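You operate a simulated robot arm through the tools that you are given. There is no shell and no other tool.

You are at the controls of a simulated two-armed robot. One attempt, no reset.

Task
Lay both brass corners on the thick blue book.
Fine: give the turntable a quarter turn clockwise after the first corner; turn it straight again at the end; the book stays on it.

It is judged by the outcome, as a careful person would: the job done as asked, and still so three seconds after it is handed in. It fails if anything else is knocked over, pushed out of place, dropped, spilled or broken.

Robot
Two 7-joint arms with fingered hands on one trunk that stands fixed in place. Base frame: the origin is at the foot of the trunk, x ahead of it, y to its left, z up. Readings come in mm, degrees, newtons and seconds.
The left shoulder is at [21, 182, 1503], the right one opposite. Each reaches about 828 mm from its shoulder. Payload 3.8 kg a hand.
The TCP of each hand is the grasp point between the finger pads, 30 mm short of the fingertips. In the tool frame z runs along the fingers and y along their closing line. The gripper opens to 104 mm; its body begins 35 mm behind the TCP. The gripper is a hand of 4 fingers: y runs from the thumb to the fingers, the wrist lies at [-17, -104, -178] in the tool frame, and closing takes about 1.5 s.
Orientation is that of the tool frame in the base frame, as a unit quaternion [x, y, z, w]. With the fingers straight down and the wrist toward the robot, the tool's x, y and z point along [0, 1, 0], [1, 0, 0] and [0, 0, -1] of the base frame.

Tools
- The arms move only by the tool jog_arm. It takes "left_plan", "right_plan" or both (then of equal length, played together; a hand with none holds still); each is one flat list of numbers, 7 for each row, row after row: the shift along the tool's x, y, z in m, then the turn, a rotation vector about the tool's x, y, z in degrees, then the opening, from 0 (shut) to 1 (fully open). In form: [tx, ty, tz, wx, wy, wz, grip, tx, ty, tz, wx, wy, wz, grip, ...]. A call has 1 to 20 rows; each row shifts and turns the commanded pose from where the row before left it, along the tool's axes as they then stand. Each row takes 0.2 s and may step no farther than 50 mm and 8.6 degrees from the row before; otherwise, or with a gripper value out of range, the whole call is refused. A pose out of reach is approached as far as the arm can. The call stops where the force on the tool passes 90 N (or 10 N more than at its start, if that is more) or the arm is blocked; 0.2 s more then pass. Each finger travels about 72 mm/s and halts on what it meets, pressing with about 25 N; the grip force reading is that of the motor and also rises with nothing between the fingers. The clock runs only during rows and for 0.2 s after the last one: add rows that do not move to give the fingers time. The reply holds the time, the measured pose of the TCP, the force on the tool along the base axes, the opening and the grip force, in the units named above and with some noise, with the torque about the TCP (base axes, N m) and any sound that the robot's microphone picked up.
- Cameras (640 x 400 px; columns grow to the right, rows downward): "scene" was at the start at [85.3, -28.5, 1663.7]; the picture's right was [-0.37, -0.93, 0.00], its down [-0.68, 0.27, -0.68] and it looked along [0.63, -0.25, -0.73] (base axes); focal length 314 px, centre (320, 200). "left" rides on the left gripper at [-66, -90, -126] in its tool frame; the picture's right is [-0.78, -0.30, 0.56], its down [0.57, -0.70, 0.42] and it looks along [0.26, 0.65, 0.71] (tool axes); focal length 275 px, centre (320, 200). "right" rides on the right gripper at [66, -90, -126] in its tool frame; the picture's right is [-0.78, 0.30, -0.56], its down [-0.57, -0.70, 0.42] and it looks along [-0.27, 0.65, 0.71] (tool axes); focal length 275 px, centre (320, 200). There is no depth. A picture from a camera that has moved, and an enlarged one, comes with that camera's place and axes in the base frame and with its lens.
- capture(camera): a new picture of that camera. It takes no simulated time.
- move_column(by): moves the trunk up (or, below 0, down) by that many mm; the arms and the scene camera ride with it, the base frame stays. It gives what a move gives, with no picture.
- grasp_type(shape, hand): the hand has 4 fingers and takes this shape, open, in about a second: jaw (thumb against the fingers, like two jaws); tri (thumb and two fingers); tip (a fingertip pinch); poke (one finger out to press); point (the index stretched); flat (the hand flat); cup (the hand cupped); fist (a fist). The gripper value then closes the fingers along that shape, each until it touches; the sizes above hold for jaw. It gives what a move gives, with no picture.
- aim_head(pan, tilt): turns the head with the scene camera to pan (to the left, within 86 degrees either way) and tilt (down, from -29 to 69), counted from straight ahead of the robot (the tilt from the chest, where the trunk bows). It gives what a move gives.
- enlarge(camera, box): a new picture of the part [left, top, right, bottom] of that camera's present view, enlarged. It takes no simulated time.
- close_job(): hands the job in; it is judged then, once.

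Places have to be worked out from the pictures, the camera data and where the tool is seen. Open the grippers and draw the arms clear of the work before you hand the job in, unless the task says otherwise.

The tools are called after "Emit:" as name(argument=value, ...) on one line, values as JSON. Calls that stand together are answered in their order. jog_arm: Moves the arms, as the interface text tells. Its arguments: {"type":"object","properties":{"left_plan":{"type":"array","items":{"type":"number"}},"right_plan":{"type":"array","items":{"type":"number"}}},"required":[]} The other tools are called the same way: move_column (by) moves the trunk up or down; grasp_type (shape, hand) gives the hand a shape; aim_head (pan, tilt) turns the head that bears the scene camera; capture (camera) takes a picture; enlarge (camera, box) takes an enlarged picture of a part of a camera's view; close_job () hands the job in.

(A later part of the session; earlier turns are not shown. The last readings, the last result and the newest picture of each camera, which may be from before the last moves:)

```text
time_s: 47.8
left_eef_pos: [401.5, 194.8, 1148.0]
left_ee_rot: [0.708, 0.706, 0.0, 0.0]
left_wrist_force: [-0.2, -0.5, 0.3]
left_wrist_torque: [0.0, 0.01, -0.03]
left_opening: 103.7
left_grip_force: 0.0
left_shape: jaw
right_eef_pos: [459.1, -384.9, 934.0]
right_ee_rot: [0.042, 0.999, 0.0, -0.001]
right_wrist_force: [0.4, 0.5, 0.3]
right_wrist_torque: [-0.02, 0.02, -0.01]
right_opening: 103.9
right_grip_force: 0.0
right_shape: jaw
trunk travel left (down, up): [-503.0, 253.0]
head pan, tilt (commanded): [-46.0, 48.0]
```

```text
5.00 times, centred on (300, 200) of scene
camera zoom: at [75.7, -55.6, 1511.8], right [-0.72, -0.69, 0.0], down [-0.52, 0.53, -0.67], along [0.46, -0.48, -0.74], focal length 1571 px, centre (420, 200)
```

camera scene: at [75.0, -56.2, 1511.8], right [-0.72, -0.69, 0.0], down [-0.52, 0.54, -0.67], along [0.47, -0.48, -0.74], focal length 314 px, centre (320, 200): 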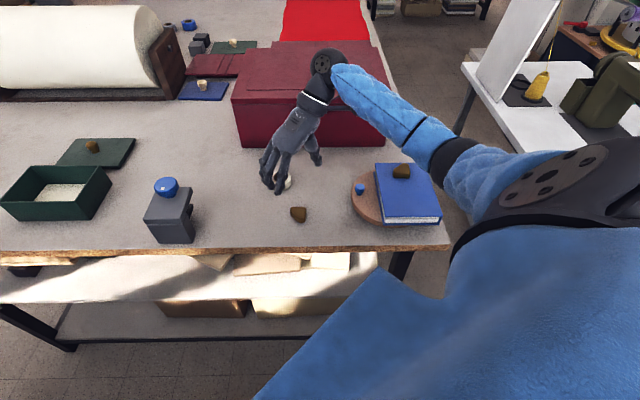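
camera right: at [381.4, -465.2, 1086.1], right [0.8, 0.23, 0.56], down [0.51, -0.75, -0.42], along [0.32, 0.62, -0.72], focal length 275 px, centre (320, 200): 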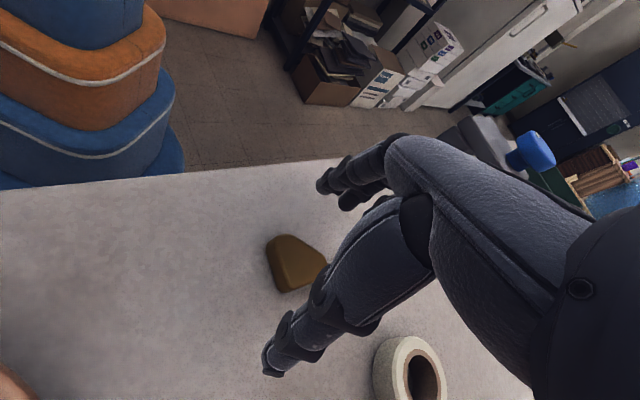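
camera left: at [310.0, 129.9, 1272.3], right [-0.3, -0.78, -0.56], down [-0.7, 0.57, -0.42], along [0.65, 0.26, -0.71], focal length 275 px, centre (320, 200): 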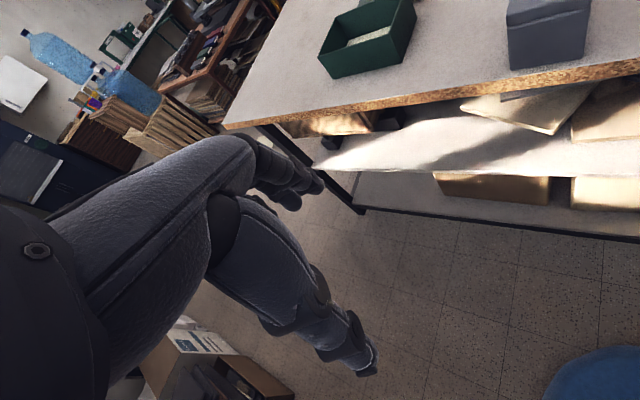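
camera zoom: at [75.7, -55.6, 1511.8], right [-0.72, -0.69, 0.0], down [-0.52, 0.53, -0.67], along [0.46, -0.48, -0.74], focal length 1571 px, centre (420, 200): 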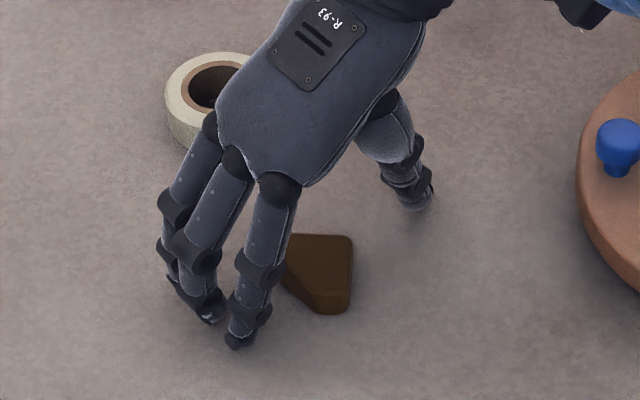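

Alignment matches A's. Closing on corner B.

Emit:
jog_arm(right_plan=[0, 0, 0, 0, 0, 0, 0.8, 0, 0, 0, 0, 0, 0, 0.6, 0, 0, 0, 0, 0, 0, 0.5, 0, 0, 0, 0, 0, 0, 0.4, 0, 0, 0, 0, 0, 0, 0.3, 0, 0, 0, 0, 0, 0, 0.2, 0, 0, 0, 0, 0, 0, 0.1, 0, 0, 0, 0, 0, 0, 0, 0, 0, 0, 0, 0, 0, 0, 0, 0, 0, 0, 0, 0, 0])

Emit:
enlarge(camera="scene", box=[250, 160, 350, 240])

Emit:
enlarge(camera="right", box=[220, 140, 420, 400])

```text
time_s: 50.0
left_eef_pos: [400.6, 195.7, 1146.8]
left_ee_rot: [0.707, 0.707, 0.0, 0.001]
left_wrist_force: [0.3, -1.1, -0.7]
left_wrist_torque: [-0.01, 0.0, 0.01]
left_opening: 103.6
left_grip_force: 0.1
left_shape: jaw
right_eef_pos: [459.3, -383.8, 934.3]
right_ee_rot: [0.043, 0.999, 0.0, -0.001]
right_wrist_force: [-0.2, -0.5, -0.1]
right_wrist_torque: [-0.01, -0.04, 0.02]
right_opening: 31.7
right_grip_force: 25.1
right_shape: jaw
trunk travel left (down, up): [-503.0, 253.0]
head pan, tilt (commanded): [-46.0, 48.0]
```

```text
5.00 times, centred on (300, 200) of scene
camera zoom: at [75.8, -55.6, 1511.8], right [-0.72, -0.69, 0.0], down [-0.52, 0.53, -0.67], along [0.46, -0.48, -0.74], focal length 1571 px, centre (420, 200)
```

zoom: 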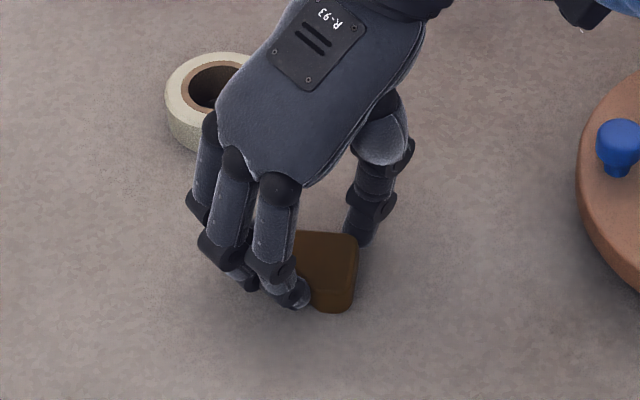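

```text
1.54 times, centred on (320, 270) of right
camera zoom: at [385.3, -467.6, 1060.7], right [0.8, 0.23, 0.56], down [0.51, -0.75, -0.42], along [0.32, 0.62, -0.72], focal length 424 px, centre (320, 92)
```

zoom: 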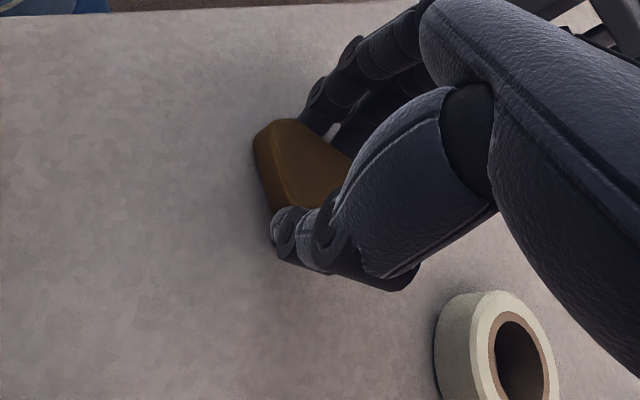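

Gripped again at 31.7 mm, 25 N. Lifting gently to z≈1040.

Emit:
jog_arm(right_plan=[0, 0, -0.005, 0, 0, 0, 0, 0, 0, -0.01, 0, 0, 0, 0, 0, 0, -0.02, 0, 0, 0, 0, 0, 0, -0.025, 0, 0, 0, 0, 0, 0, -0.025, 0, 0, 0, 0, 0, 0, -0.02, 0, 0, 0, 0, 0, 0, 0, 0, 0, 0, 0])

Emit:
enlarge(camera="scene", box=[250, 110, 370, 220])

Emit:
enlarge(camera="right", box=[220, 140, 420, 400])

```text
time_s: 51.6
left_eef_pos: [401.2, 194.7, 1148.0]
left_ee_rot: [0.707, 0.707, 0.0, 0.0]
left_wrist_force: [0.3, 1.0, -0.9]
left_wrist_torque: [0.02, 0.0, -0.01]
left_opening: 103.6
left_grip_force: 0.0
left_shape: jaw
right_eef_pos: [458.4, -384.6, 1038.5]
right_ee_rot: [0.043, 0.999, -0.001, 0.0]
right_wrist_force: [0.1, -0.7, 0.1]
right_wrist_torque: [-0.02, -0.04, 0.0]
right_opening: 31.6
right_grip_force: 24.9
right_shape: jaw
trunk travel left (down, up): [-503.0, 253.0]
head pan, tilt (commanded): [-46.0, 48.0]
```

```text
3.64 times, centred on (310, 165) of scene
camera zoom: at [75.9, -55.7, 1511.8], right [-0.72, -0.69, 0.0], down [-0.52, 0.53, -0.67], along [0.46, -0.48, -0.74], focal length 1142 px, centre (356, 327)
```

zoom: 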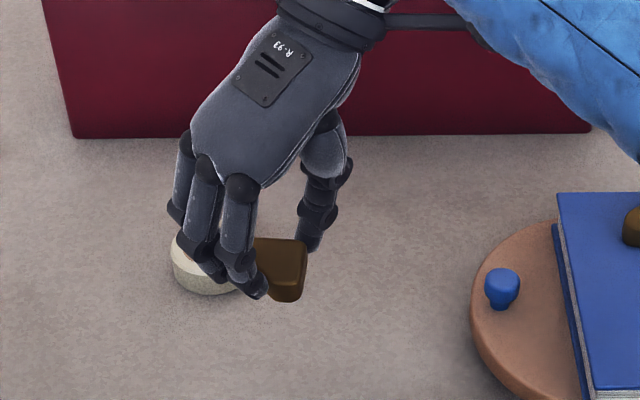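

```text
1.54 times, centred on (320, 270) of right
camera zoom: at [385.6, -468.3, 1165.6], right [0.8, 0.23, 0.56], down [0.51, -0.75, -0.42], along [0.32, 0.62, -0.72], focal length 424 px, centre (320, 92)
```

zoom: 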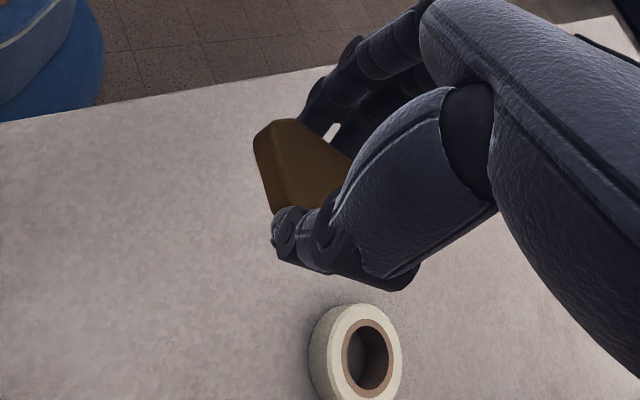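

Held firmly. Carrying B over the near half of the turned book, target (262,-552).

Emit:
jog_arm(right_plan=[0.02266, -0.02296, 0, 0, 0, 0, 0, 0.02266, -0.02296, 0, 0, 0, 0, 0, 0.02266, -0.02296, 0, 0, 0, 0, 0, 0.02266, -0.02296, 0, 0, 0, 0, 0, 0.02266, -0.02296, 0, 0, 0, 0, 0, 0.02266, -0.02296, 0, 0, 0, 0, 0, 0.02266, -0.02296, 0, 0, 0, 0, 0, 0.02266, -0.02296, 0, 0, 0, 0, 0, 0, 0, 0, 0, 0, 0, 0])

Emit:
enlarge(camera="scene", box=[340, 110, 480, 240])

Emit:
capture(camera="right")

```text
time_s: 53.6
left_eef_pos: [402.0, 195.9, 1147.3]
left_ee_rot: [0.707, 0.707, 0.0, 0.0]
left_wrist_force: [0.1, -0.1, 0.3]
left_wrist_torque: [0.02, 0.01, -0.01]
left_opening: 103.6
left_grip_force: 0.1
left_shape: jaw
right_eef_pos: [262.5, -551.6, 1038.5]
right_ee_rot: [0.043, 0.999, -0.002, 0.001]
right_wrist_force: [0.4, -0.4, 0.4]
right_wrist_torque: [0.02, 0.0, -0.02]
right_opening: 31.7
right_grip_force: 25.1
right_shape: jaw
trunk travel left (down, up): [-503.0, 253.0]
head pan, tilt (commanded): [-46.0, 48.0]
```

```text
3.08 times, centred on (410, 175) of scene
camera zoom: at [76.2, -55.4, 1511.8], right [-0.72, -0.69, 0.0], down [-0.52, 0.53, -0.67], along [0.46, -0.48, -0.74], focal length 966 px, centre (43, 277)
```

zoom: 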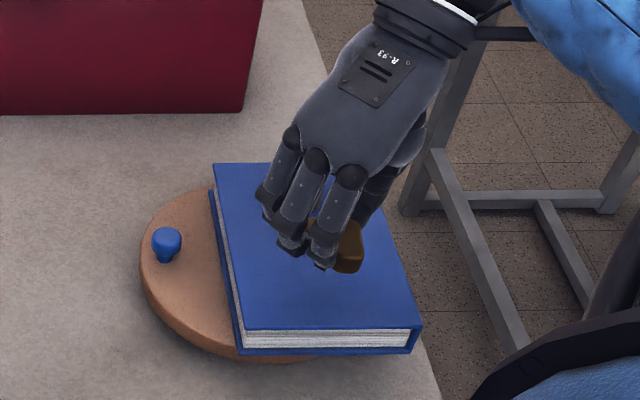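

```text
taken
camera right: at [188.6, -634.3, 1166.1], right [0.8, 0.23, 0.56], down [0.51, -0.75, -0.42], along [0.32, 0.62, -0.72], focal length 275 px, centre (320, 200)
```

right: 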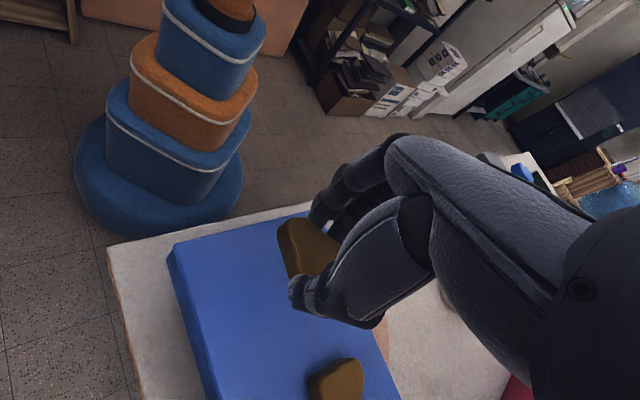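

B is above the free half of the book, well away from A. Lowering to ~5 mm above contact height (~1002.6).

Emit:
jog_arm(right_plan=[0, 0, 0.012, 0, 0, 0, 0, 0, 0, 0.012, 0, 0, 0, 0, 0, 0, 0.006, 0, 0, 0, 0, 0, 0, 0.002, 0, 0, 0, 0, 0, 0, 0.001, 0, 0, 0, 0, 0, 0, 0, 0, 0, 0, 0])

Emit:
enlarge(camera="scene", box=[360, 140, 450, 230])

```text
time_s: 55.0
left_eef_pos: [400.4, 194.8, 1148.7]
left_ee_rot: [0.707, 0.707, -0.001, 0.0]
left_wrist_force: [-0.2, -0.2, -0.3]
left_wrist_torque: [0.02, -0.01, -0.01]
left_opening: 103.7
left_grip_force: 0.1
left_shape: jaw
right_eef_pos: [263.7, -552.2, 1005.0]
right_ee_rot: [0.042, 0.999, -0.001, 0.0]
right_wrist_force: [0.9, 0.3, 0.2]
right_wrist_torque: [-0.01, -0.01, 0.02]
right_opening: 31.7
right_grip_force: 24.8
right_shape: jaw
trunk travel left (down, up): [-503.0, 253.0]
head pan, tilt (commanded): [-46.0, 48.0]
```

```text
4.44 times, centred on (405, 185) of scene
camera zoom: at [75.7, -55.6, 1511.8], right [-0.72, -0.69, 0.0], down [-0.52, 0.53, -0.67], along [0.46, -0.48, -0.74], focal length 1396 px, centre (-58, 267)
```

zoom: 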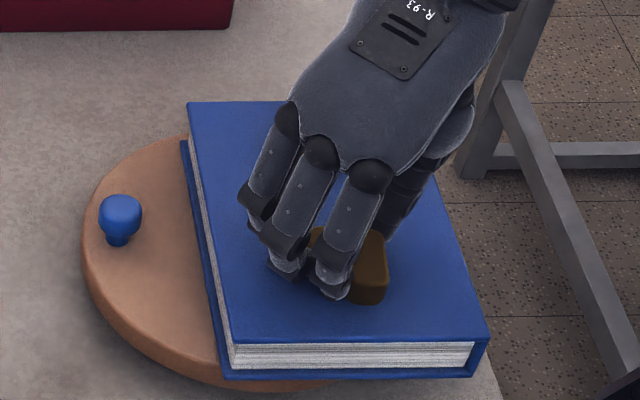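

Just above the book. Lowering in 1 mm steps to feel contact.

Emit:
jog_arm(right_plan=[0, 0, 0.001, 0, 0, 0, 0, 0, 0, 0.001, 0, 0, 0, 0, 0, 0, 0.001, 0, 0, 0, 0, 0, 0, 0, 0, 0, 0, 0])

```text
time_s: 56.0
left_eef_pos: [401.4, 196.6, 1148.2]
left_ee_rot: [0.707, 0.707, 0.0, 0.0]
left_wrist_force: [-0.3, 1.3, 0.0]
left_wrist_torque: [0.02, -0.02, 0.03]
left_opening: 103.6
left_grip_force: 0.0
left_shape: jaw
right_eef_pos: [262.2, -552.2, 1003.4]
right_ee_rot: [0.043, 0.999, -0.001, 0.0]
right_wrist_force: [0.8, 0.1, 0.2]
right_wrist_torque: [0.03, -0.02, -0.01]
right_opening: 31.6
right_grip_force: 25.4
right_shape: jaw
trunk travel left (down, up): [-503.0, 253.0]
head pan, tilt (commanded): [-46.0, 48.0]
```

Emit:
jog_arm(right_plan=[0, 0, 0.001, 0, 0, 0, 0, 0, 0, 0.001, 0, 0, 0, 0, 0, 0, 0, 0, 0, 0, 0])

```text
time_s: 56.8
left_eef_pos: [400.9, 195.9, 1147.9]
left_ee_rot: [0.707, 0.707, 0.001, 0.0]
left_wrist_force: [-0.4, -0.7, 0.9]
left_wrist_torque: [-0.04, 0.02, 0.02]
left_opening: 103.7
left_grip_force: 0.0
left_shape: jaw
right_eef_pos: [262.5, -552.5, 1001.5]
right_ee_rot: [0.043, 0.999, -0.002, 0.001]
right_wrist_force: [-0.3, -1.7, 7.5]
right_wrist_torque: [0.06, 0.04, -0.02]
right_opening: 31.8
right_grip_force: 25.5
right_shape: jaw
trunk travel left (down, up): [-503.0, 253.0]
head pan, tilt (commanded): [-46.0, 48.0]
```

Contact (7.5 N) at z≈1001.5. Relieving 1 mm and opening slowly.

Emit:
jog_arm(right_plan=[0, 0, -0.001, 0, 0, 0, 0, 0, 0, 0, 0, 0, 0, 0.25, 0, 0, 0, 0, 0, 0, 0.35, 0, 0, 0, 0, 0, 0, 0.45, 0, 0, 0, 0, 0, 0, 0.55, 0, 0, 0, 0, 0, 0, 0.6])

Emit:
enlarge(camera="scene", box=[360, 140, 450, 230])

Emit:
capture(camera="right")

```text
time_s: 58.2
left_eef_pos: [400.4, 196.5, 1148.1]
left_ee_rot: [0.707, 0.707, 0.0, 0.0]
left_wrist_force: [-0.1, -0.4, 0.8]
left_wrist_torque: [-0.02, 0.0, 0.0]
left_opening: 103.9
left_grip_force: 0.0
left_shape: jaw
right_eef_pos: [262.9, -552.0, 1003.0]
right_ee_rot: [0.043, 0.999, -0.001, 0.0]
right_wrist_force: [-1.5, -0.1, 0.2]
right_wrist_torque: [0.04, 0.01, -0.03]
right_opening: 62.4
right_grip_force: 0.1
right_shape: jaw
trunk travel left (down, up): [-503.0, 253.0]
head pan, tilt (commanded): [-46.0, 48.0]
```

```text
4.44 times, centred on (405, 185) of scene
camera zoom: at [75.7, -55.7, 1511.8], right [-0.72, -0.69, 0.0], down [-0.52, 0.53, -0.67], along [0.46, -0.48, -0.74], focal length 1396 px, centre (-58, 267)
```

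zoom: 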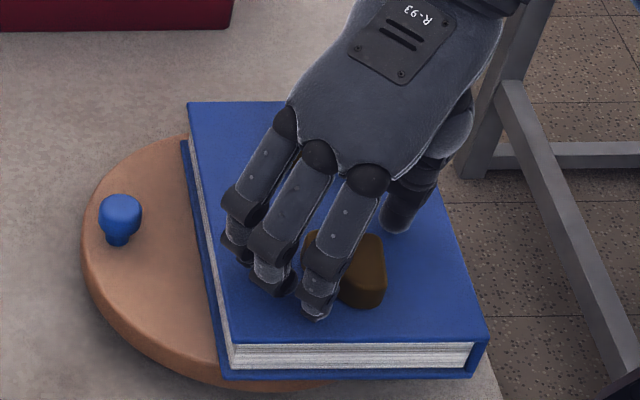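

```text
taken
camera right: at [189.3, -635.6, 1128.9], right [0.8, 0.23, 0.56], down [0.51, -0.75, -0.42], along [0.32, 0.62, -0.72], focal length 275 px, centre (320, 200)
```

right: 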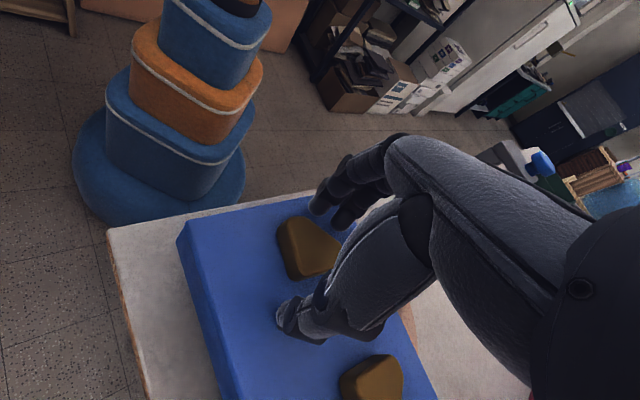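

B lies flat on the book beside A. Raising straight up clear of both corners.

Emit:
jog_arm(right_plan=[0, 0, -0.008, 0, 0, 0, 0.6, 0, 0, -0.015, 0, 0, 0, 0.6, 0, 0, -0.025, 0, 0, 0, 0.6, 0, 0, -0.035, 0, 0, 0, 0.6, 0, 0, 0, 0, 0, 0, 0.6])

Emit:
enlarge(camera="scene", box=[340, 140, 450, 240])

Emit:
capture(camera="right")

```text
time_s: 59.4
left_eef_pos: [400.2, 195.9, 1148.0]
left_ee_rot: [0.707, 0.707, 0.0, 0.0]
left_wrist_force: [0.6, -0.5, -0.2]
left_wrist_torque: [-0.05, 0.02, 0.0]
left_opening: 103.6
left_grip_force: 0.0
left_shape: jaw
right_eef_pos: [262.7, -552.8, 1083.8]
right_ee_rot: [0.043, 0.999, -0.001, 0.001]
right_wrist_force: [-1.2, -0.1, 0.3]
right_wrist_torque: [0.0, -0.03, 0.02]
right_opening: 62.0
right_grip_force: 0.1
right_shape: jaw
trunk travel left (down, up): [-503.0, 253.0]
head pan, tilt (commanded): [-46.0, 48.0]
```

```text
4.00 times, centred on (395, 190) of scene
camera zoom: at [75.7, -55.8, 1511.8], right [-0.72, -0.69, 0.0], down [-0.52, 0.53, -0.67], along [0.46, -0.48, -0.74], focal length 1256 px, centre (20, 240)
```

zoom: 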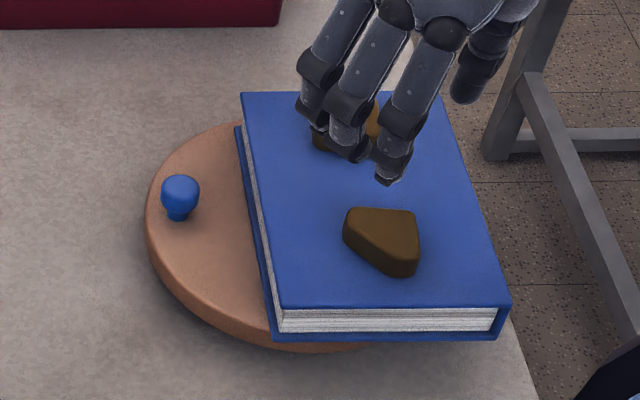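

```text
taken
camera right: at [189.2, -636.5, 1210.8], right [0.8, 0.23, 0.56], down [0.51, -0.75, -0.42], along [0.32, 0.62, -0.72], focal length 275 px, centre (320, 200)
```

right: 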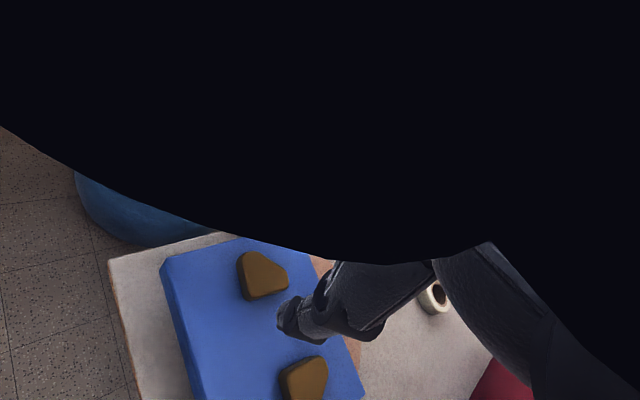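

Both corners lie flat on the book, with a clear gap between them. Moving the hand to the left side of the turntable at height, turning the wrist back and forming the poke finger again.

Emit:
jog_arm(right_plan=[-0.03255, 0.02113, 0, 0, 0, 0, 0.6, -0.03255, 0.02113, 0, 0, 0, 0, 0.6, -0.03255, 0.02113, 0, 0, 0, 0, 0.6, -0.03255, 0.02113, 0, 0, 0, 0, 0.6, 0, 0, 0, 0, 0, 8.5, 0.6, 0, 0, 0, 0, 0, 8.5, 0.6, 0, 0, 0, 0, 0, 8.5, 0.6, 0, 0, 0, 0, 0, 8.5, 0.6, 0, 0, 0, 0, 0, 8.5, 0.6, 0, 0, 0, 0, 0, 8.5, 0.6, 0, 0, 0, 0, 0, 8.5, 0.6, 0, 0, 0, 0, 0, 8.5, 0.6, 0, 0, 0, 0, 0, 8.5, 0.6, 0, 0, 0, 0, 0, 8.5, 0.6])

Emit:
grasp_type(hand="right", shape="poke")

Emit:
enlarge(camera="scene", box=[330, 110, 470, 240])

Emit:
capture(camera="right")

```text
time_s: 62.4
left_eef_pos: [401.1, 195.2, 1148.3]
left_ee_rot: [0.707, 0.707, 0.001, 0.0]
left_wrist_force: [0.5, -1.0, -0.4]
left_wrist_torque: [0.03, 0.02, 0.0]
left_opening: 103.6
left_grip_force: 0.0
left_shape: jaw
right_eef_pos: [399.1, -478.7, 1085.4]
right_ee_rot: [0.707, 0.707, 0.0, 0.001]
right_wrist_force: [-0.1, 0.1, -0.6]
right_wrist_torque: [-0.01, 0.02, 0.02]
right_opening: 62.0
right_grip_force: 0.0
right_shape: jaw
trunk travel left (down, up): [-503.0, 253.0]
head pan, tilt (commanded): [-46.0, 48.0]
```

```text
time_s: 63.3
left_eef_pos: [401.2, 194.1, 1148.2]
left_ee_rot: [0.707, 0.707, 0.0, 0.0]
left_wrist_force: [-0.8, 0.1, -0.7]
left_wrist_torque: [-0.01, 0.0, -0.01]
left_opening: 103.7
left_grip_force: 0.0
left_shape: jaw
right_eef_pos: [398.9, -478.8, 1085.3]
right_ee_rot: [0.706, 0.709, 0.0, 0.001]
right_wrist_force: [0.1, -0.3, 0.2]
right_wrist_torque: [0.0, 0.01, 0.01]
right_opening: 0.2
right_grip_force: 0.0
right_shape: poke
trunk travel left (down, up): [-503.0, 253.0]
head pan, tilt (commanded): [-46.0, 48.0]
```

```text
3.08 times, centred on (400, 175) of scene
camera zoom: at [75.7, -55.5, 1511.8], right [-0.72, -0.69, 0.0], down [-0.52, 0.53, -0.67], along [0.46, -0.48, -0.74], focal length 966 px, centre (74, 277)
```

zoom: 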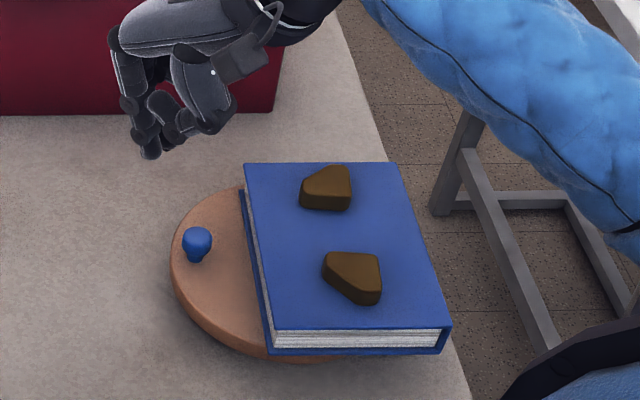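

```text
taken
camera right: at [309.4, -412.8, 1211.4], right [0.3, -0.77, 0.56], down [-0.7, -0.58, -0.42], along [0.65, -0.26, -0.71], focal length 275 px, centre (320, 200)
```

right: 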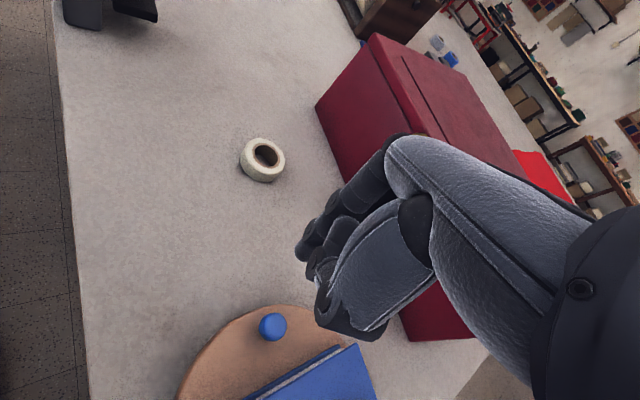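

Clear view: knob now at ≈(381,-515); from both knob positions the turning centre is ≈(326,-565), radius 75. I'll place the finger on the far side of the knob, target (398,-545), descending first to tip ≈970.

Emit:
jog_arm(right_plan=[-0.0355, -0.001, 0, 0, 0, 0, 0, -0.0355, -0.001, 0, 0, 0, 0, 0, 0, 0, 0.03, 0, 0, 0, 0, 0, 0, 0.03, 0, 0, 0, 0, 0, 0, 0.025, 0, 0, 0, 0, 0, 0, 0, 0, 0, 0, 0])

Emit:
enlarge(camera="scene", box=[340, 140, 450, 230])

Emit:
enlarge(camera="right", box=[200, 100, 440, 350])

```text
time_s: 64.7
left_eef_pos: [402.2, 195.8, 1148.2]
left_ee_rot: [0.707, 0.707, 0.0, 0.0]
left_wrist_force: [-0.6, -0.2, 0.7]
left_wrist_torque: [0.01, 0.01, 0.0]
left_opening: 103.7
left_grip_force: 0.1
left_shape: jaw
right_eef_pos: [396.2, -549.5, 999.5]
right_ee_rot: [0.707, 0.707, 0.0, 0.001]
right_wrist_force: [0.9, 0.9, 0.2]
right_wrist_torque: [0.01, -0.01, 0.0]
right_opening: 0.0
right_grip_force: 0.0
right_shape: poke
trunk travel left (down, up): [-503.0, 253.0]
head pan, tilt (commanded): [-46.0, 48.0]
```

```text
4.44 times, centred on (395, 185) of scene
camera zoom: at [75.6, -55.5, 1511.8], right [-0.72, -0.69, 0.0], down [-0.52, 0.53, -0.67], along [0.46, -0.48, -0.74], focal length 1396 px, centre (-13, 267)
```

zoom: 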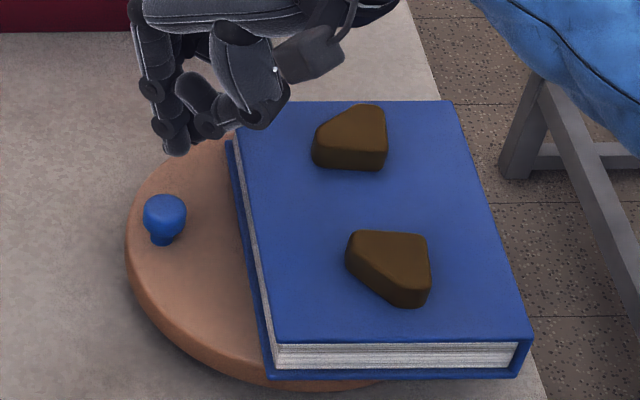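

```text
1.60 times, centred on (320, 225) of right
camera zoom: at [306.9, -484.3, 1124.8], right [0.3, -0.77, 0.56], down [-0.7, -0.57, -0.42], along [0.65, -0.27, -0.71], focal length 440 px, centre (320, 160)
```

zoom: 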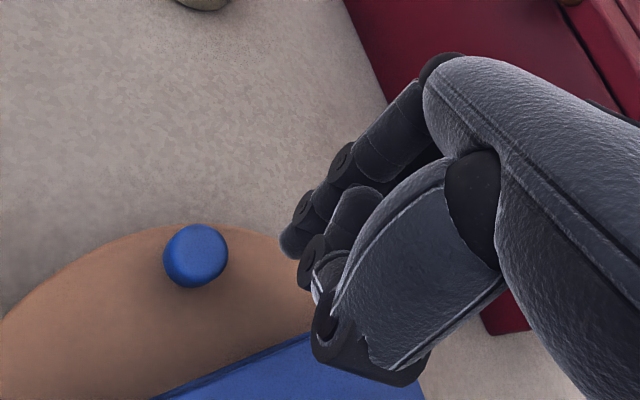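

Finger is beyond the knob on its far side with ~13 mm gap. Lowering to tip ≈950, then pushing back counter-clockwise in small steps.

Emit:
jog_arm(right_plan=[0, 0, 0.01, 0, 0, 0, 0, 0, 0, 0.01, 0, 0, 0, 0, 0, 0, 0, 0, 0, 0, 0])

Emit:
enlarge(camera="scene", box=[340, 140, 450, 230])

Emit:
enlarge(camera="right", box=[200, 100, 440, 350])

```text
time_s: 65.5
left_eef_pos: [401.8, 195.8, 1147.8]
left_ee_rot: [0.707, 0.707, 0.0, 0.0]
left_wrist_force: [0.1, -0.2, 0.0]
left_wrist_torque: [0.0, 0.02, 0.0]
left_opening: 103.6
left_grip_force: 0.1
left_shape: jaw
right_eef_pos: [397.3, -551.0, 980.2]
right_ee_rot: [0.707, 0.707, 0.0, 0.001]
right_wrist_force: [-0.2, 0.3, 0.0]
right_wrist_torque: [0.0, 0.01, -0.02]
right_opening: 0.0
right_grip_force: 0.1
right_shape: poke
trunk travel left (down, up): [-503.0, 253.0]
head pan, tilt (commanded): [-46.0, 48.0]
```

```text
4.44 times, centred on (395, 185) of scene
camera zoom: at [75.7, -55.5, 1511.8], right [-0.72, -0.69, 0.0], down [-0.52, 0.53, -0.67], along [0.46, -0.48, -0.74], focal length 1396 px, centre (-13, 267)
```

zoom: 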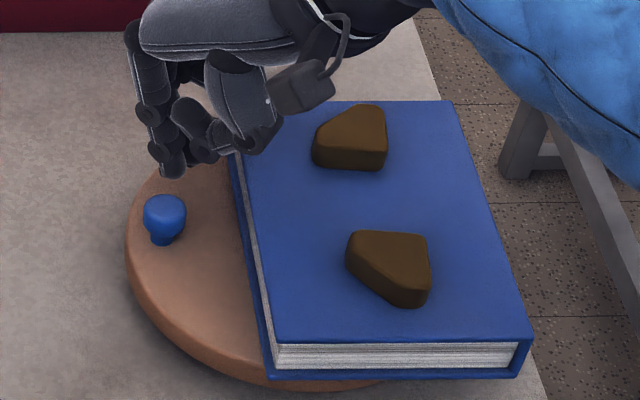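

```text
1.60 times, centred on (320, 225) of right
camera zoom: at [307.5, -484.4, 1106.1], right [0.3, -0.77, 0.56], down [-0.7, -0.58, -0.42], along [0.65, -0.27, -0.71], focal length 440 px, centre (320, 160)
```

zoom: 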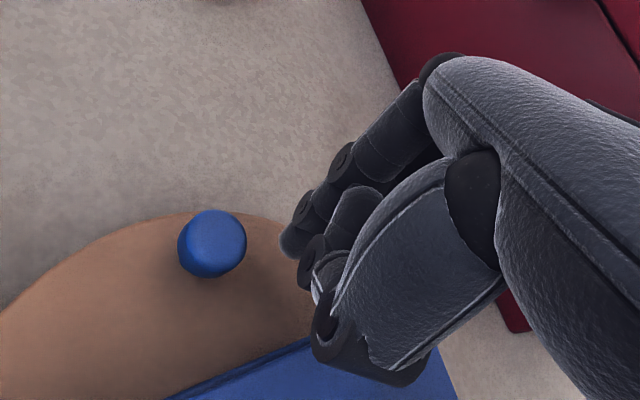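

Starting the counter-clockwise push: first part to check contact and direction.

Emit:
jog_arm(right_plan=[0.0042, -0.0012, 0, 0, 0, 0, 0, 0.0049, -0.0018, 0, 0, 0, 0, 0, 0.0048, -0.0021, 0, 0, 0, 0, 0, 0.0046, -0.0024, 0, 0, 0, 0, 0, 0.0044, -0.0028, 0, 0, 0, 0, 0, 0.0043, -0.0031, 0, 0, 0, 0, 0, 0, 0, 0, 0, 0, 0, 0])

Emit:
enlarge(camera="scene", box=[340, 140, 450, 230])

Emit:
enlarge(camera="right", box=[200, 100, 440, 350])

```text
time_s: 67.1
left_eef_pos: [400.8, 195.8, 1147.1]
left_ee_rot: [0.707, 0.707, -0.001, 0.0]
left_wrist_force: [0.6, 0.0, 0.7]
left_wrist_torque: [-0.02, 0.01, 0.03]
left_opening: 103.7
left_grip_force: 0.0
left_shape: jaw
right_eef_pos: [384.5, -522.9, 981.1]
right_ee_rot: [0.707, 0.707, 0.0, 0.0]
right_wrist_force: [-1.0, -0.7, -0.2]
right_wrist_torque: [0.0, -0.05, 0.01]
right_opening: 0.0
right_grip_force: 0.1
right_shape: poke
trunk travel left (down, up): [-503.0, 253.0]
head pan, tilt (commanded): [-46.0, 48.0]
```

```text
4.44 times, centred on (395, 185) of scene
camera zoom: at [75.8, -55.7, 1511.8], right [-0.72, -0.69, 0.0], down [-0.52, 0.53, -0.67], along [0.46, -0.48, -0.74], focal length 1396 px, centre (-13, 267)
```

zoom: 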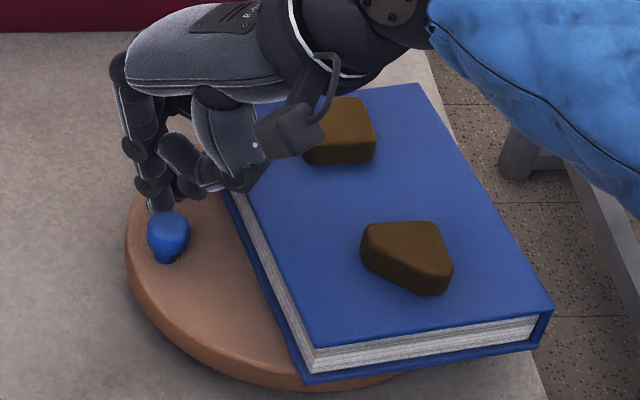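

```text
1.60 times, centred on (320, 225) of right
camera zoom: at [294.1, -456.7, 1107.5], right [0.3, -0.77, 0.56], down [-0.7, -0.57, -0.42], along [0.65, -0.27, -0.71], focal length 440 px, centre (320, 160)
```

zoom: 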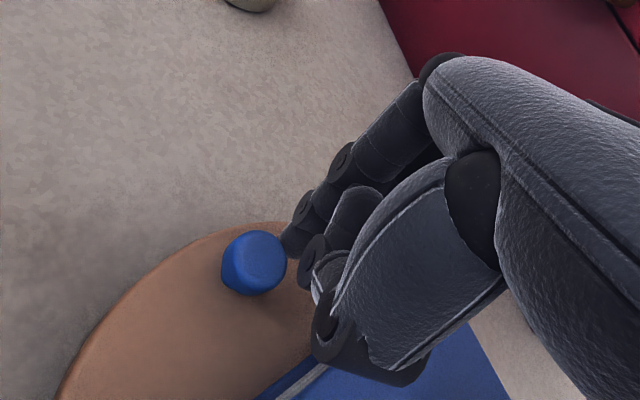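

It turns back with the corners riding along. Continuing along the arc.

Emit:
jog_arm(right_plan=[0.004, -0.0034, 0, 0, 0, 0, 0, 0.0037, -0.0036, 0, 0, 0, 0, 0, 0.0035, -0.0039, 0, 0, 0, 0, 0, 0.0033, -0.0041, 0, 0, 0, 0, 0, 0.0029, -0.0044, 0, 0, 0, 0, 0, 0.0026, -0.0045, 0, 0, 0, 0, 0, 0, 0, 0, 0, 0, 0, 0])

Emit:
enlarge(camera="scene", box=[340, 140, 450, 230])

Emit:
enlarge(camera="right", box=[200, 100, 440, 350])

```text
time_s: 68.7
left_eef_pos: [401.4, 195.3, 1148.2]
left_ee_rot: [0.707, 0.707, 0.001, -0.001]
left_wrist_force: [0.4, 0.1, 0.4]
left_wrist_torque: [0.03, -0.01, 0.02]
left_opening: 103.7
left_grip_force: 0.1
left_shape: jaw
right_eef_pos: [360.4, -504.0, 980.4]
right_ee_rot: [0.706, 0.708, -0.002, 0.001]
right_wrist_force: [0.7, -0.7, 1.1]
right_wrist_torque: [0.01, 0.0, -0.01]
right_opening: 0.0
right_grip_force: 0.1
right_shape: poke
trunk travel left (down, up): [-503.0, 253.0]
head pan, tilt (commanded): [-46.0, 48.0]
```

```text
4.44 times, centred on (395, 185) of scene
camera zoom: at [75.8, -55.6, 1511.8], right [-0.72, -0.69, 0.0], down [-0.52, 0.53, -0.67], along [0.46, -0.48, -0.74], focal length 1396 px, centre (-13, 267)
```

zoom: 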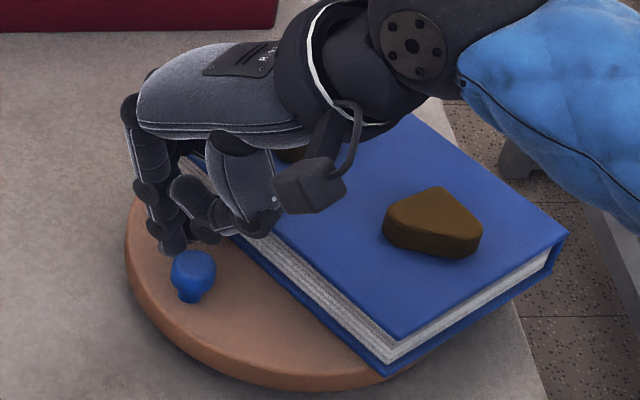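

```text
1.60 times, centred on (320, 225) of right
camera zoom: at [269.7, -437.0, 1106.6], right [0.3, -0.77, 0.56], down [-0.7, -0.57, -0.42], along [0.65, -0.27, -0.71], focal length 440 px, centre (320, 160)
```

zoom: 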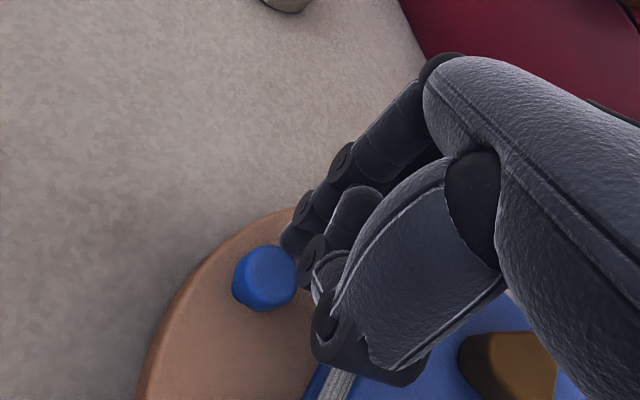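

Proceeding smoothly with almost no force. Continuing.

Emit:
jog_arm(right_plan=[0.0023, -0.0047, 0, 0, 0, 0, 0, 0.002, -0.0048, 0, 0, 0, 0, 0, 0.0016, -0.005, 0, 0, 0, 0, 0, 0.0013, -0.0051, 0, 0, 0, 0, 0, 0.0009, -0.0052, 0, 0, 0, 0, 0, 0, 0, 0, 0, 0, 0, 0])

Emit:
enlarge(camera="scene", box=[340, 140, 450, 230])

Emit:
enlarge(camera="right", box=[200, 100, 440, 350])

```text
time_s: 70.1
left_eef_pos: [401.9, 195.6, 1146.5]
left_ee_rot: [0.707, 0.707, -0.001, 0.0]
left_wrist_force: [-0.3, -0.3, 0.2]
left_wrist_torque: [-0.03, -0.02, 0.03]
left_opening: 103.6
left_grip_force: 0.1
left_shape: jaw
right_eef_pos: [336.6, -495.1, 980.9]
right_ee_rot: [0.707, 0.708, -0.001, 0.0]
right_wrist_force: [0.2, -0.8, -0.1]
right_wrist_torque: [-0.03, 0.0, -0.01]
right_opening: 0.3
right_grip_force: 0.1
right_shape: poke
trunk travel left (down, up): [-503.0, 253.0]
head pan, tilt (commanded): [-46.0, 48.0]
```

```text
4.44 times, centred on (395, 185) of scene
camera zoom: at [75.9, -55.6, 1511.8], right [-0.72, -0.69, 0.0], down [-0.52, 0.53, -0.67], along [0.46, -0.48, -0.74], focal length 1396 px, centre (-13, 267)
```

zoom: 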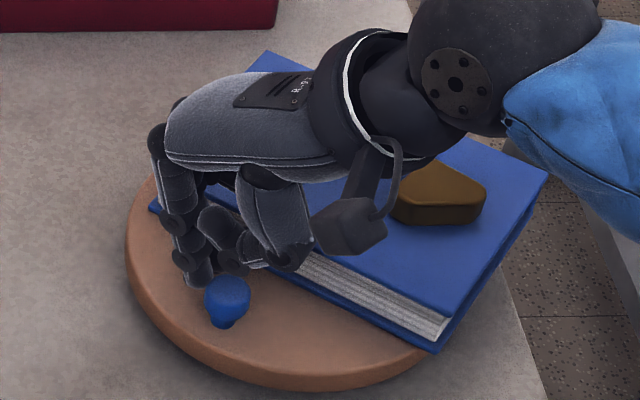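

```text
1.60 times, centred on (320, 225) of right
camera zoom: at [245.5, -429.1, 1106.5], right [0.3, -0.77, 0.56], down [-0.7, -0.57, -0.42], along [0.65, -0.27, -0.71], focal length 440 px, centre (320, 160)
```

zoom: 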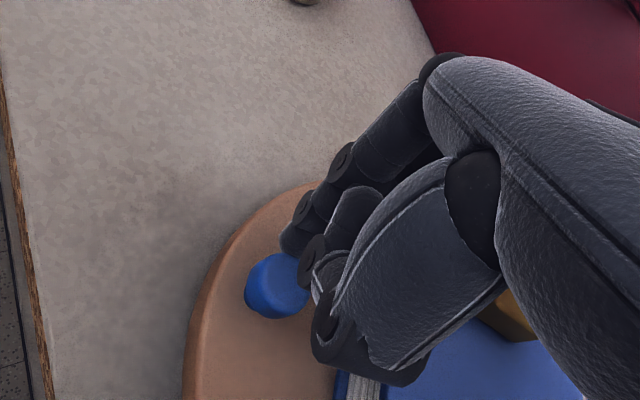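

Knob is at ≈95° now (about 52° turned back), so ~40° remain. Continuing 20° more along the arc.

Emit:
jog_arm(right_plan=[0.0005, -0.0052, 0, 0, 0, 0, 0, 0.0002, -0.0052, 0, 0, 0, 0, 0, -0.0002, -0.0052, 0, 0, 0, 0, 0, -0.0005, -0.0052, 0, 0, 0, 0, 0, -0.0009, -0.0052, 0, 0, 0, 0, 0, 0, 0, 0, 0, 0, 0, 0])

Emit:
enlarge(camera="scene", box=[340, 140, 450, 230])

Emit:
enlarge(camera="right", box=[200, 100, 440, 350])

```text
time_s: 71.5
left_eef_pos: [402.8, 194.2, 1147.4]
left_ee_rot: [0.707, 0.707, -0.001, 0.0]
left_wrist_force: [0.2, 0.5, -1.2]
left_wrist_torque: [-0.01, 0.01, 0.0]
left_opening: 103.7
left_grip_force: 0.1
left_shape: jaw
right_eef_pos: [309.7, -495.0, 981.9]
right_ee_rot: [0.707, 0.708, 0.0, 0.0]
right_wrist_force: [0.0, 0.8, 0.5]
right_wrist_torque: [-0.03, 0.02, -0.01]
right_opening: 0.0
right_grip_force: 0.1
right_shape: poke
trunk travel left (down, up): [-503.0, 253.0]
head pan, tilt (commanded): [-46.0, 48.0]
```

```text
4.44 times, centred on (395, 185) of scene
camera zoom: at [75.8, -55.6, 1511.8], right [-0.72, -0.69, 0.0], down [-0.52, 0.53, -0.67], along [0.46, -0.48, -0.74], focal length 1396 px, centre (-13, 267)
```

zoom: 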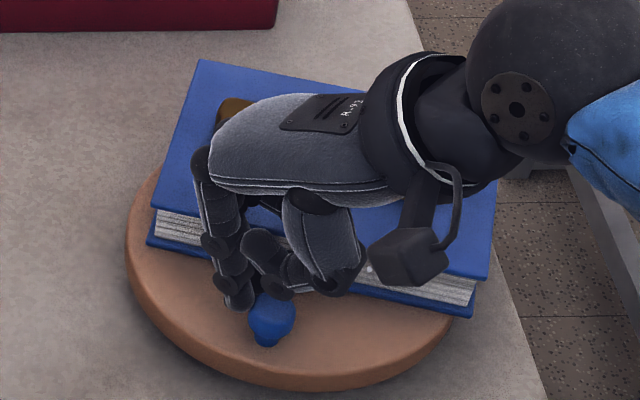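

```text
1.60 times, centred on (320, 225) of right
camera zoom: at [219.7, -430.4, 1107.7], right [0.3, -0.77, 0.56], down [-0.7, -0.57, -0.42], along [0.65, -0.27, -0.71], focal length 440 px, centre (320, 160)
```

zoom: 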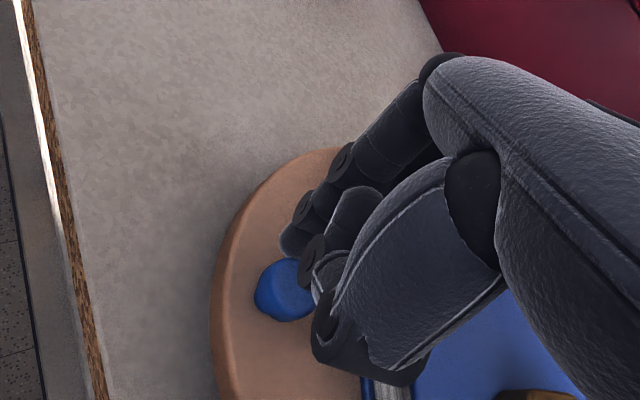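

About 72° turned back; ~20° remain. Going slower now (2° per step) for the next 12°.

Emit:
jog_arm(right_plan=[-0.001, -0.0024, 0, 0, 0, 0, 0, -0.001, -0.0026, 0, 0, 0, 0, 0, -0.001, -0.0027, 0, 0, 0, 0, 0, -0.0011, -0.0027, 0, 0, 0, 0, 0, -0.0012, -0.0027, 0, 0, 0, 0, 0, -0.0012, -0.0024, 0, 0, 0, 0, 0, 0, 0, 0, 0, 0, 0, 0])

Emit:
enlarge(camera="scene", box=[340, 140, 450, 230])

Emit:
enlarge(camera="right", box=[200, 100, 440, 350])

```text
time_s: 73.1
left_eef_pos: [401.1, 195.1, 1148.0]
left_ee_rot: [0.707, 0.707, 0.0, 0.0]
left_wrist_force: [-0.3, -0.3, -0.3]
left_wrist_torque: [-0.02, -0.03, -0.03]
left_opening: 103.8
left_grip_force: 0.1
left_shape: jaw
right_eef_pos: [293.7, -502.1, 981.6]
right_ee_rot: [0.707, 0.708, -0.001, 0.001]
right_wrist_force: [1.3, -1.1, -0.4]
right_wrist_torque: [-0.02, 0.0, 0.02]
right_opening: 0.2
right_grip_force: 0.1
right_shape: poke
trunk travel left (down, up): [-503.0, 253.0]
head pan, tilt (commanded): [-46.0, 48.0]
```

```text
4.44 times, centred on (395, 185) of scene
camera zoom: at [75.9, -55.8, 1511.8], right [-0.72, -0.69, 0.0], down [-0.52, 0.53, -0.67], along [0.46, -0.48, -0.74], focal length 1396 px, centre (-13, 267)
```

zoom: 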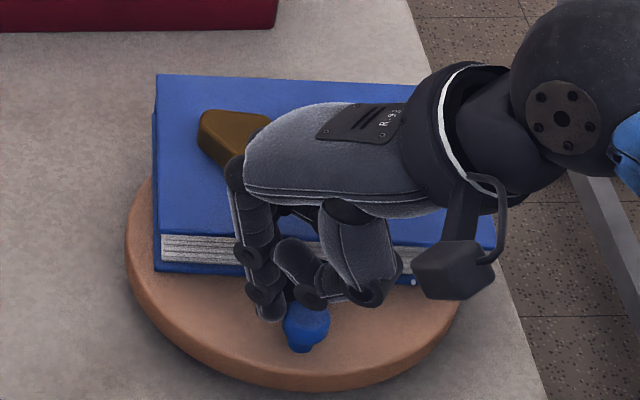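

```text
1.60 times, centred on (320, 225) of right
camera zoom: at [203.9, -436.7, 1107.4], right [0.3, -0.77, 0.56], down [-0.7, -0.57, -0.42], along [0.65, -0.27, -0.71], focal length 440 px, centre (320, 160)
```

zoom: 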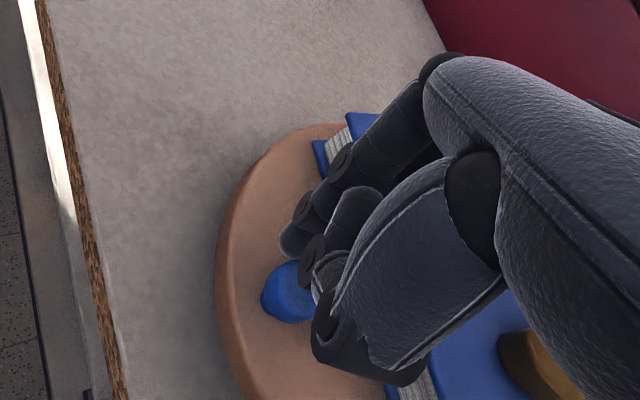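

About 6° remain by the front edge. Advancing 4° at 1° per step.

Emit:
jog_arm(right_plan=[-0.0006, -0.0012, 0, 0, 0, 0, 0, -0.0006, -0.0012, 0, 0, 0, 0, 0, -0.0006, -0.0012, 0, 0, 0, 0, 0, -0.0006, -0.0012, 0, 0, 0, 0, 0, 0, 0, 0, 0, 0, 0, 0])

Emit:
enlarge(camera="scene", box=[340, 140, 450, 230])

```text
time_s: 74.3
left_eef_pos: [401.6, 195.9, 1147.8]
left_ee_rot: [0.707, 0.707, 0.0, 0.0]
left_wrist_force: [0.3, 0.4, 0.0]
left_wrist_torque: [0.01, 0.01, -0.01]
left_opening: 103.6
left_grip_force: 0.0
left_shape: jaw
right_eef_pos: [288.7, -505.1, 979.7]
right_ee_rot: [0.707, 0.708, -0.001, 0.001]
right_wrist_force: [2.4, -3.7, 1.6]
right_wrist_torque: [-0.12, -0.08, 0.03]
right_opening: 0.1
right_grip_force: 0.0
right_shape: poke
trunk travel left (down, up): [-503.0, 253.0]
head pan, tilt (commanded): [-46.0, 48.0]
```

```text
4.44 times, centred on (395, 185) of scene
camera zoom: at [76.1, -55.8, 1511.8], right [-0.72, -0.69, 0.0], down [-0.52, 0.53, -0.67], along [0.46, -0.48, -0.74], focal length 1396 px, centre (-13, 267)
```

zoom: 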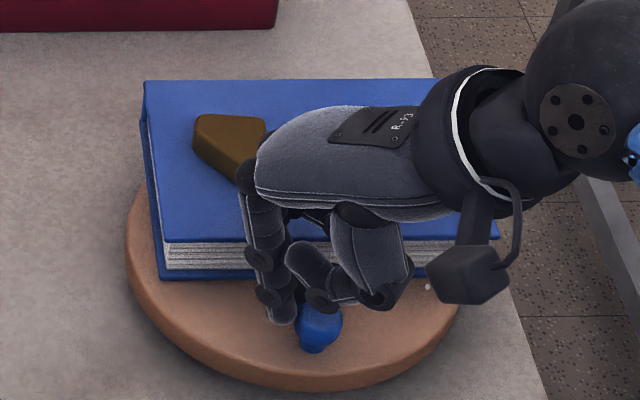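

About 2° remain. Two more 1° steps.

Emit:
jog_arm(right_plan=[-0.0006, -0.0011, 0, 0, 0, 0, 0, -0.0006, -0.0011, 0, 0, 0, 0, 0, 0, 0, 0, 0, 0, 0, 0])

Emit:
enlarge(camera="scene", box=[336, 145, 448, 240])

```text
time_s: 75.1
left_eef_pos: [402.1, 194.1, 1146.2]
left_ee_rot: [0.707, 0.707, -0.001, 0.0]
left_wrist_force: [-0.6, -0.5, -0.6]
left_wrist_torque: [0.0, 0.03, 0.02]
left_opening: 103.6
left_grip_force: 0.0
left_shape: jaw
right_eef_pos: [286.4, -506.8, 981.0]
right_ee_rot: [0.706, 0.708, 0.0, 0.001]
right_wrist_force: [4.6, -3.1, 1.3]
right_wrist_torque: [-0.09, -0.08, 0.03]
right_opening: 0.0
right_grip_force: 0.0
right_shape: poke
trunk travel left (down, up): [-503.0, 253.0]
head pan, tilt (commanded): [-46.0, 48.0]
```

```text
4.21 times, centred on (392, 192) of scene
camera zoom: at [76.2, -56.0, 1511.8], right [-0.72, -0.69, 0.0], down [-0.52, 0.53, -0.67], along [0.46, -0.48, -0.74], focal length 1323 px, centre (17, 232)
```

zoom: 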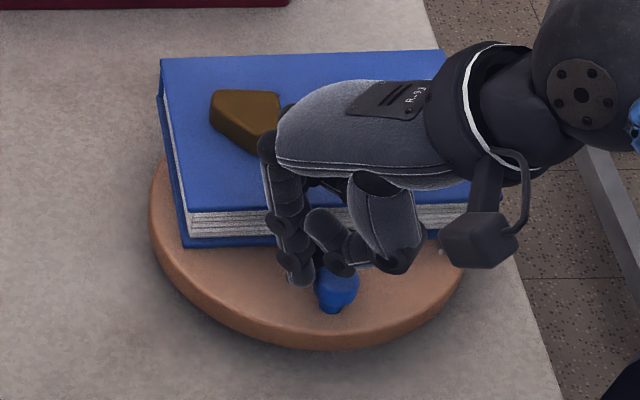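

The view now coincides with the original picture (book corners and knob at the same pixels). Backing the finger off a few mm and raising it to check.

Emit:
jog_arm(right_plan=[0.001, 0.0017, 0, 0, 0, 0, 0, 0.0015, 0.0025, 0, 0, 0, 0, 0, 0, 0, -0.015, 0, 0, 0, 0, 0, 0, -0.025, 0, 0, 0, 0, 0, 0, -0.03, 0, 0, 0, 0, 0, 0, -0.04, 0, 0, 0, 0, 0, 0, 0, 0, 0, 0, 0])

Emit:
enlarge(camera="scene", box=[336, 145, 448, 240])

Emit:
capture(camera="right")

```text
time_s: 76.7
left_eef_pos: [400.6, 195.3, 1147.7]
left_ee_rot: [0.707, 0.708, 0.0, 0.0]
left_wrist_force: [0.0, -0.2, -0.4]
left_wrist_torque: [0.0, -0.02, 0.02]
left_opening: 103.7
left_grip_force: 0.0
left_shape: jaw
right_eef_pos: [290.2, -501.6, 1091.3]
right_ee_rot: [0.707, 0.708, -0.001, 0.0]
right_wrist_force: [0.4, -0.2, -0.1]
right_wrist_torque: [0.05, -0.01, -0.02]
right_opening: 0.2
right_grip_force: 0.0
right_shape: poke
trunk travel left (down, up): [-503.0, 253.0]
head pan, tilt (commanded): [-46.0, 48.0]
```

```text
4.21 times, centred on (392, 192) of scene
camera zoom: at [75.6, -55.7, 1511.8], right [-0.72, -0.69, 0.0], down [-0.52, 0.53, -0.67], along [0.46, -0.48, -0.74], focal length 1323 px, centre (17, 232)
```

zoom: 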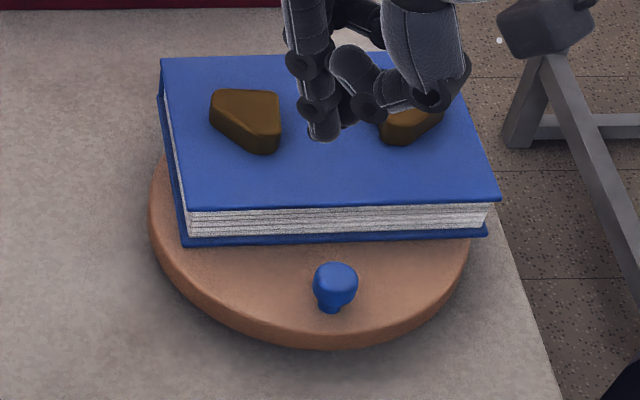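

```text
taken
camera right: at [200.7, -435.5, 1217.7], right [0.3, -0.77, 0.56], down [-0.7, -0.57, -0.42], along [0.65, -0.26, -0.71], focal length 275 px, centre (320, 200)
```

right: 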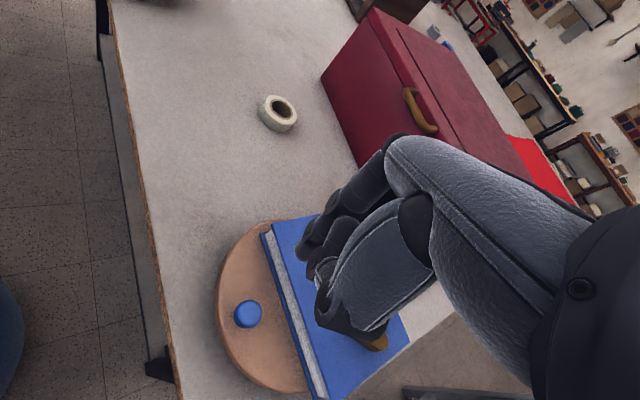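

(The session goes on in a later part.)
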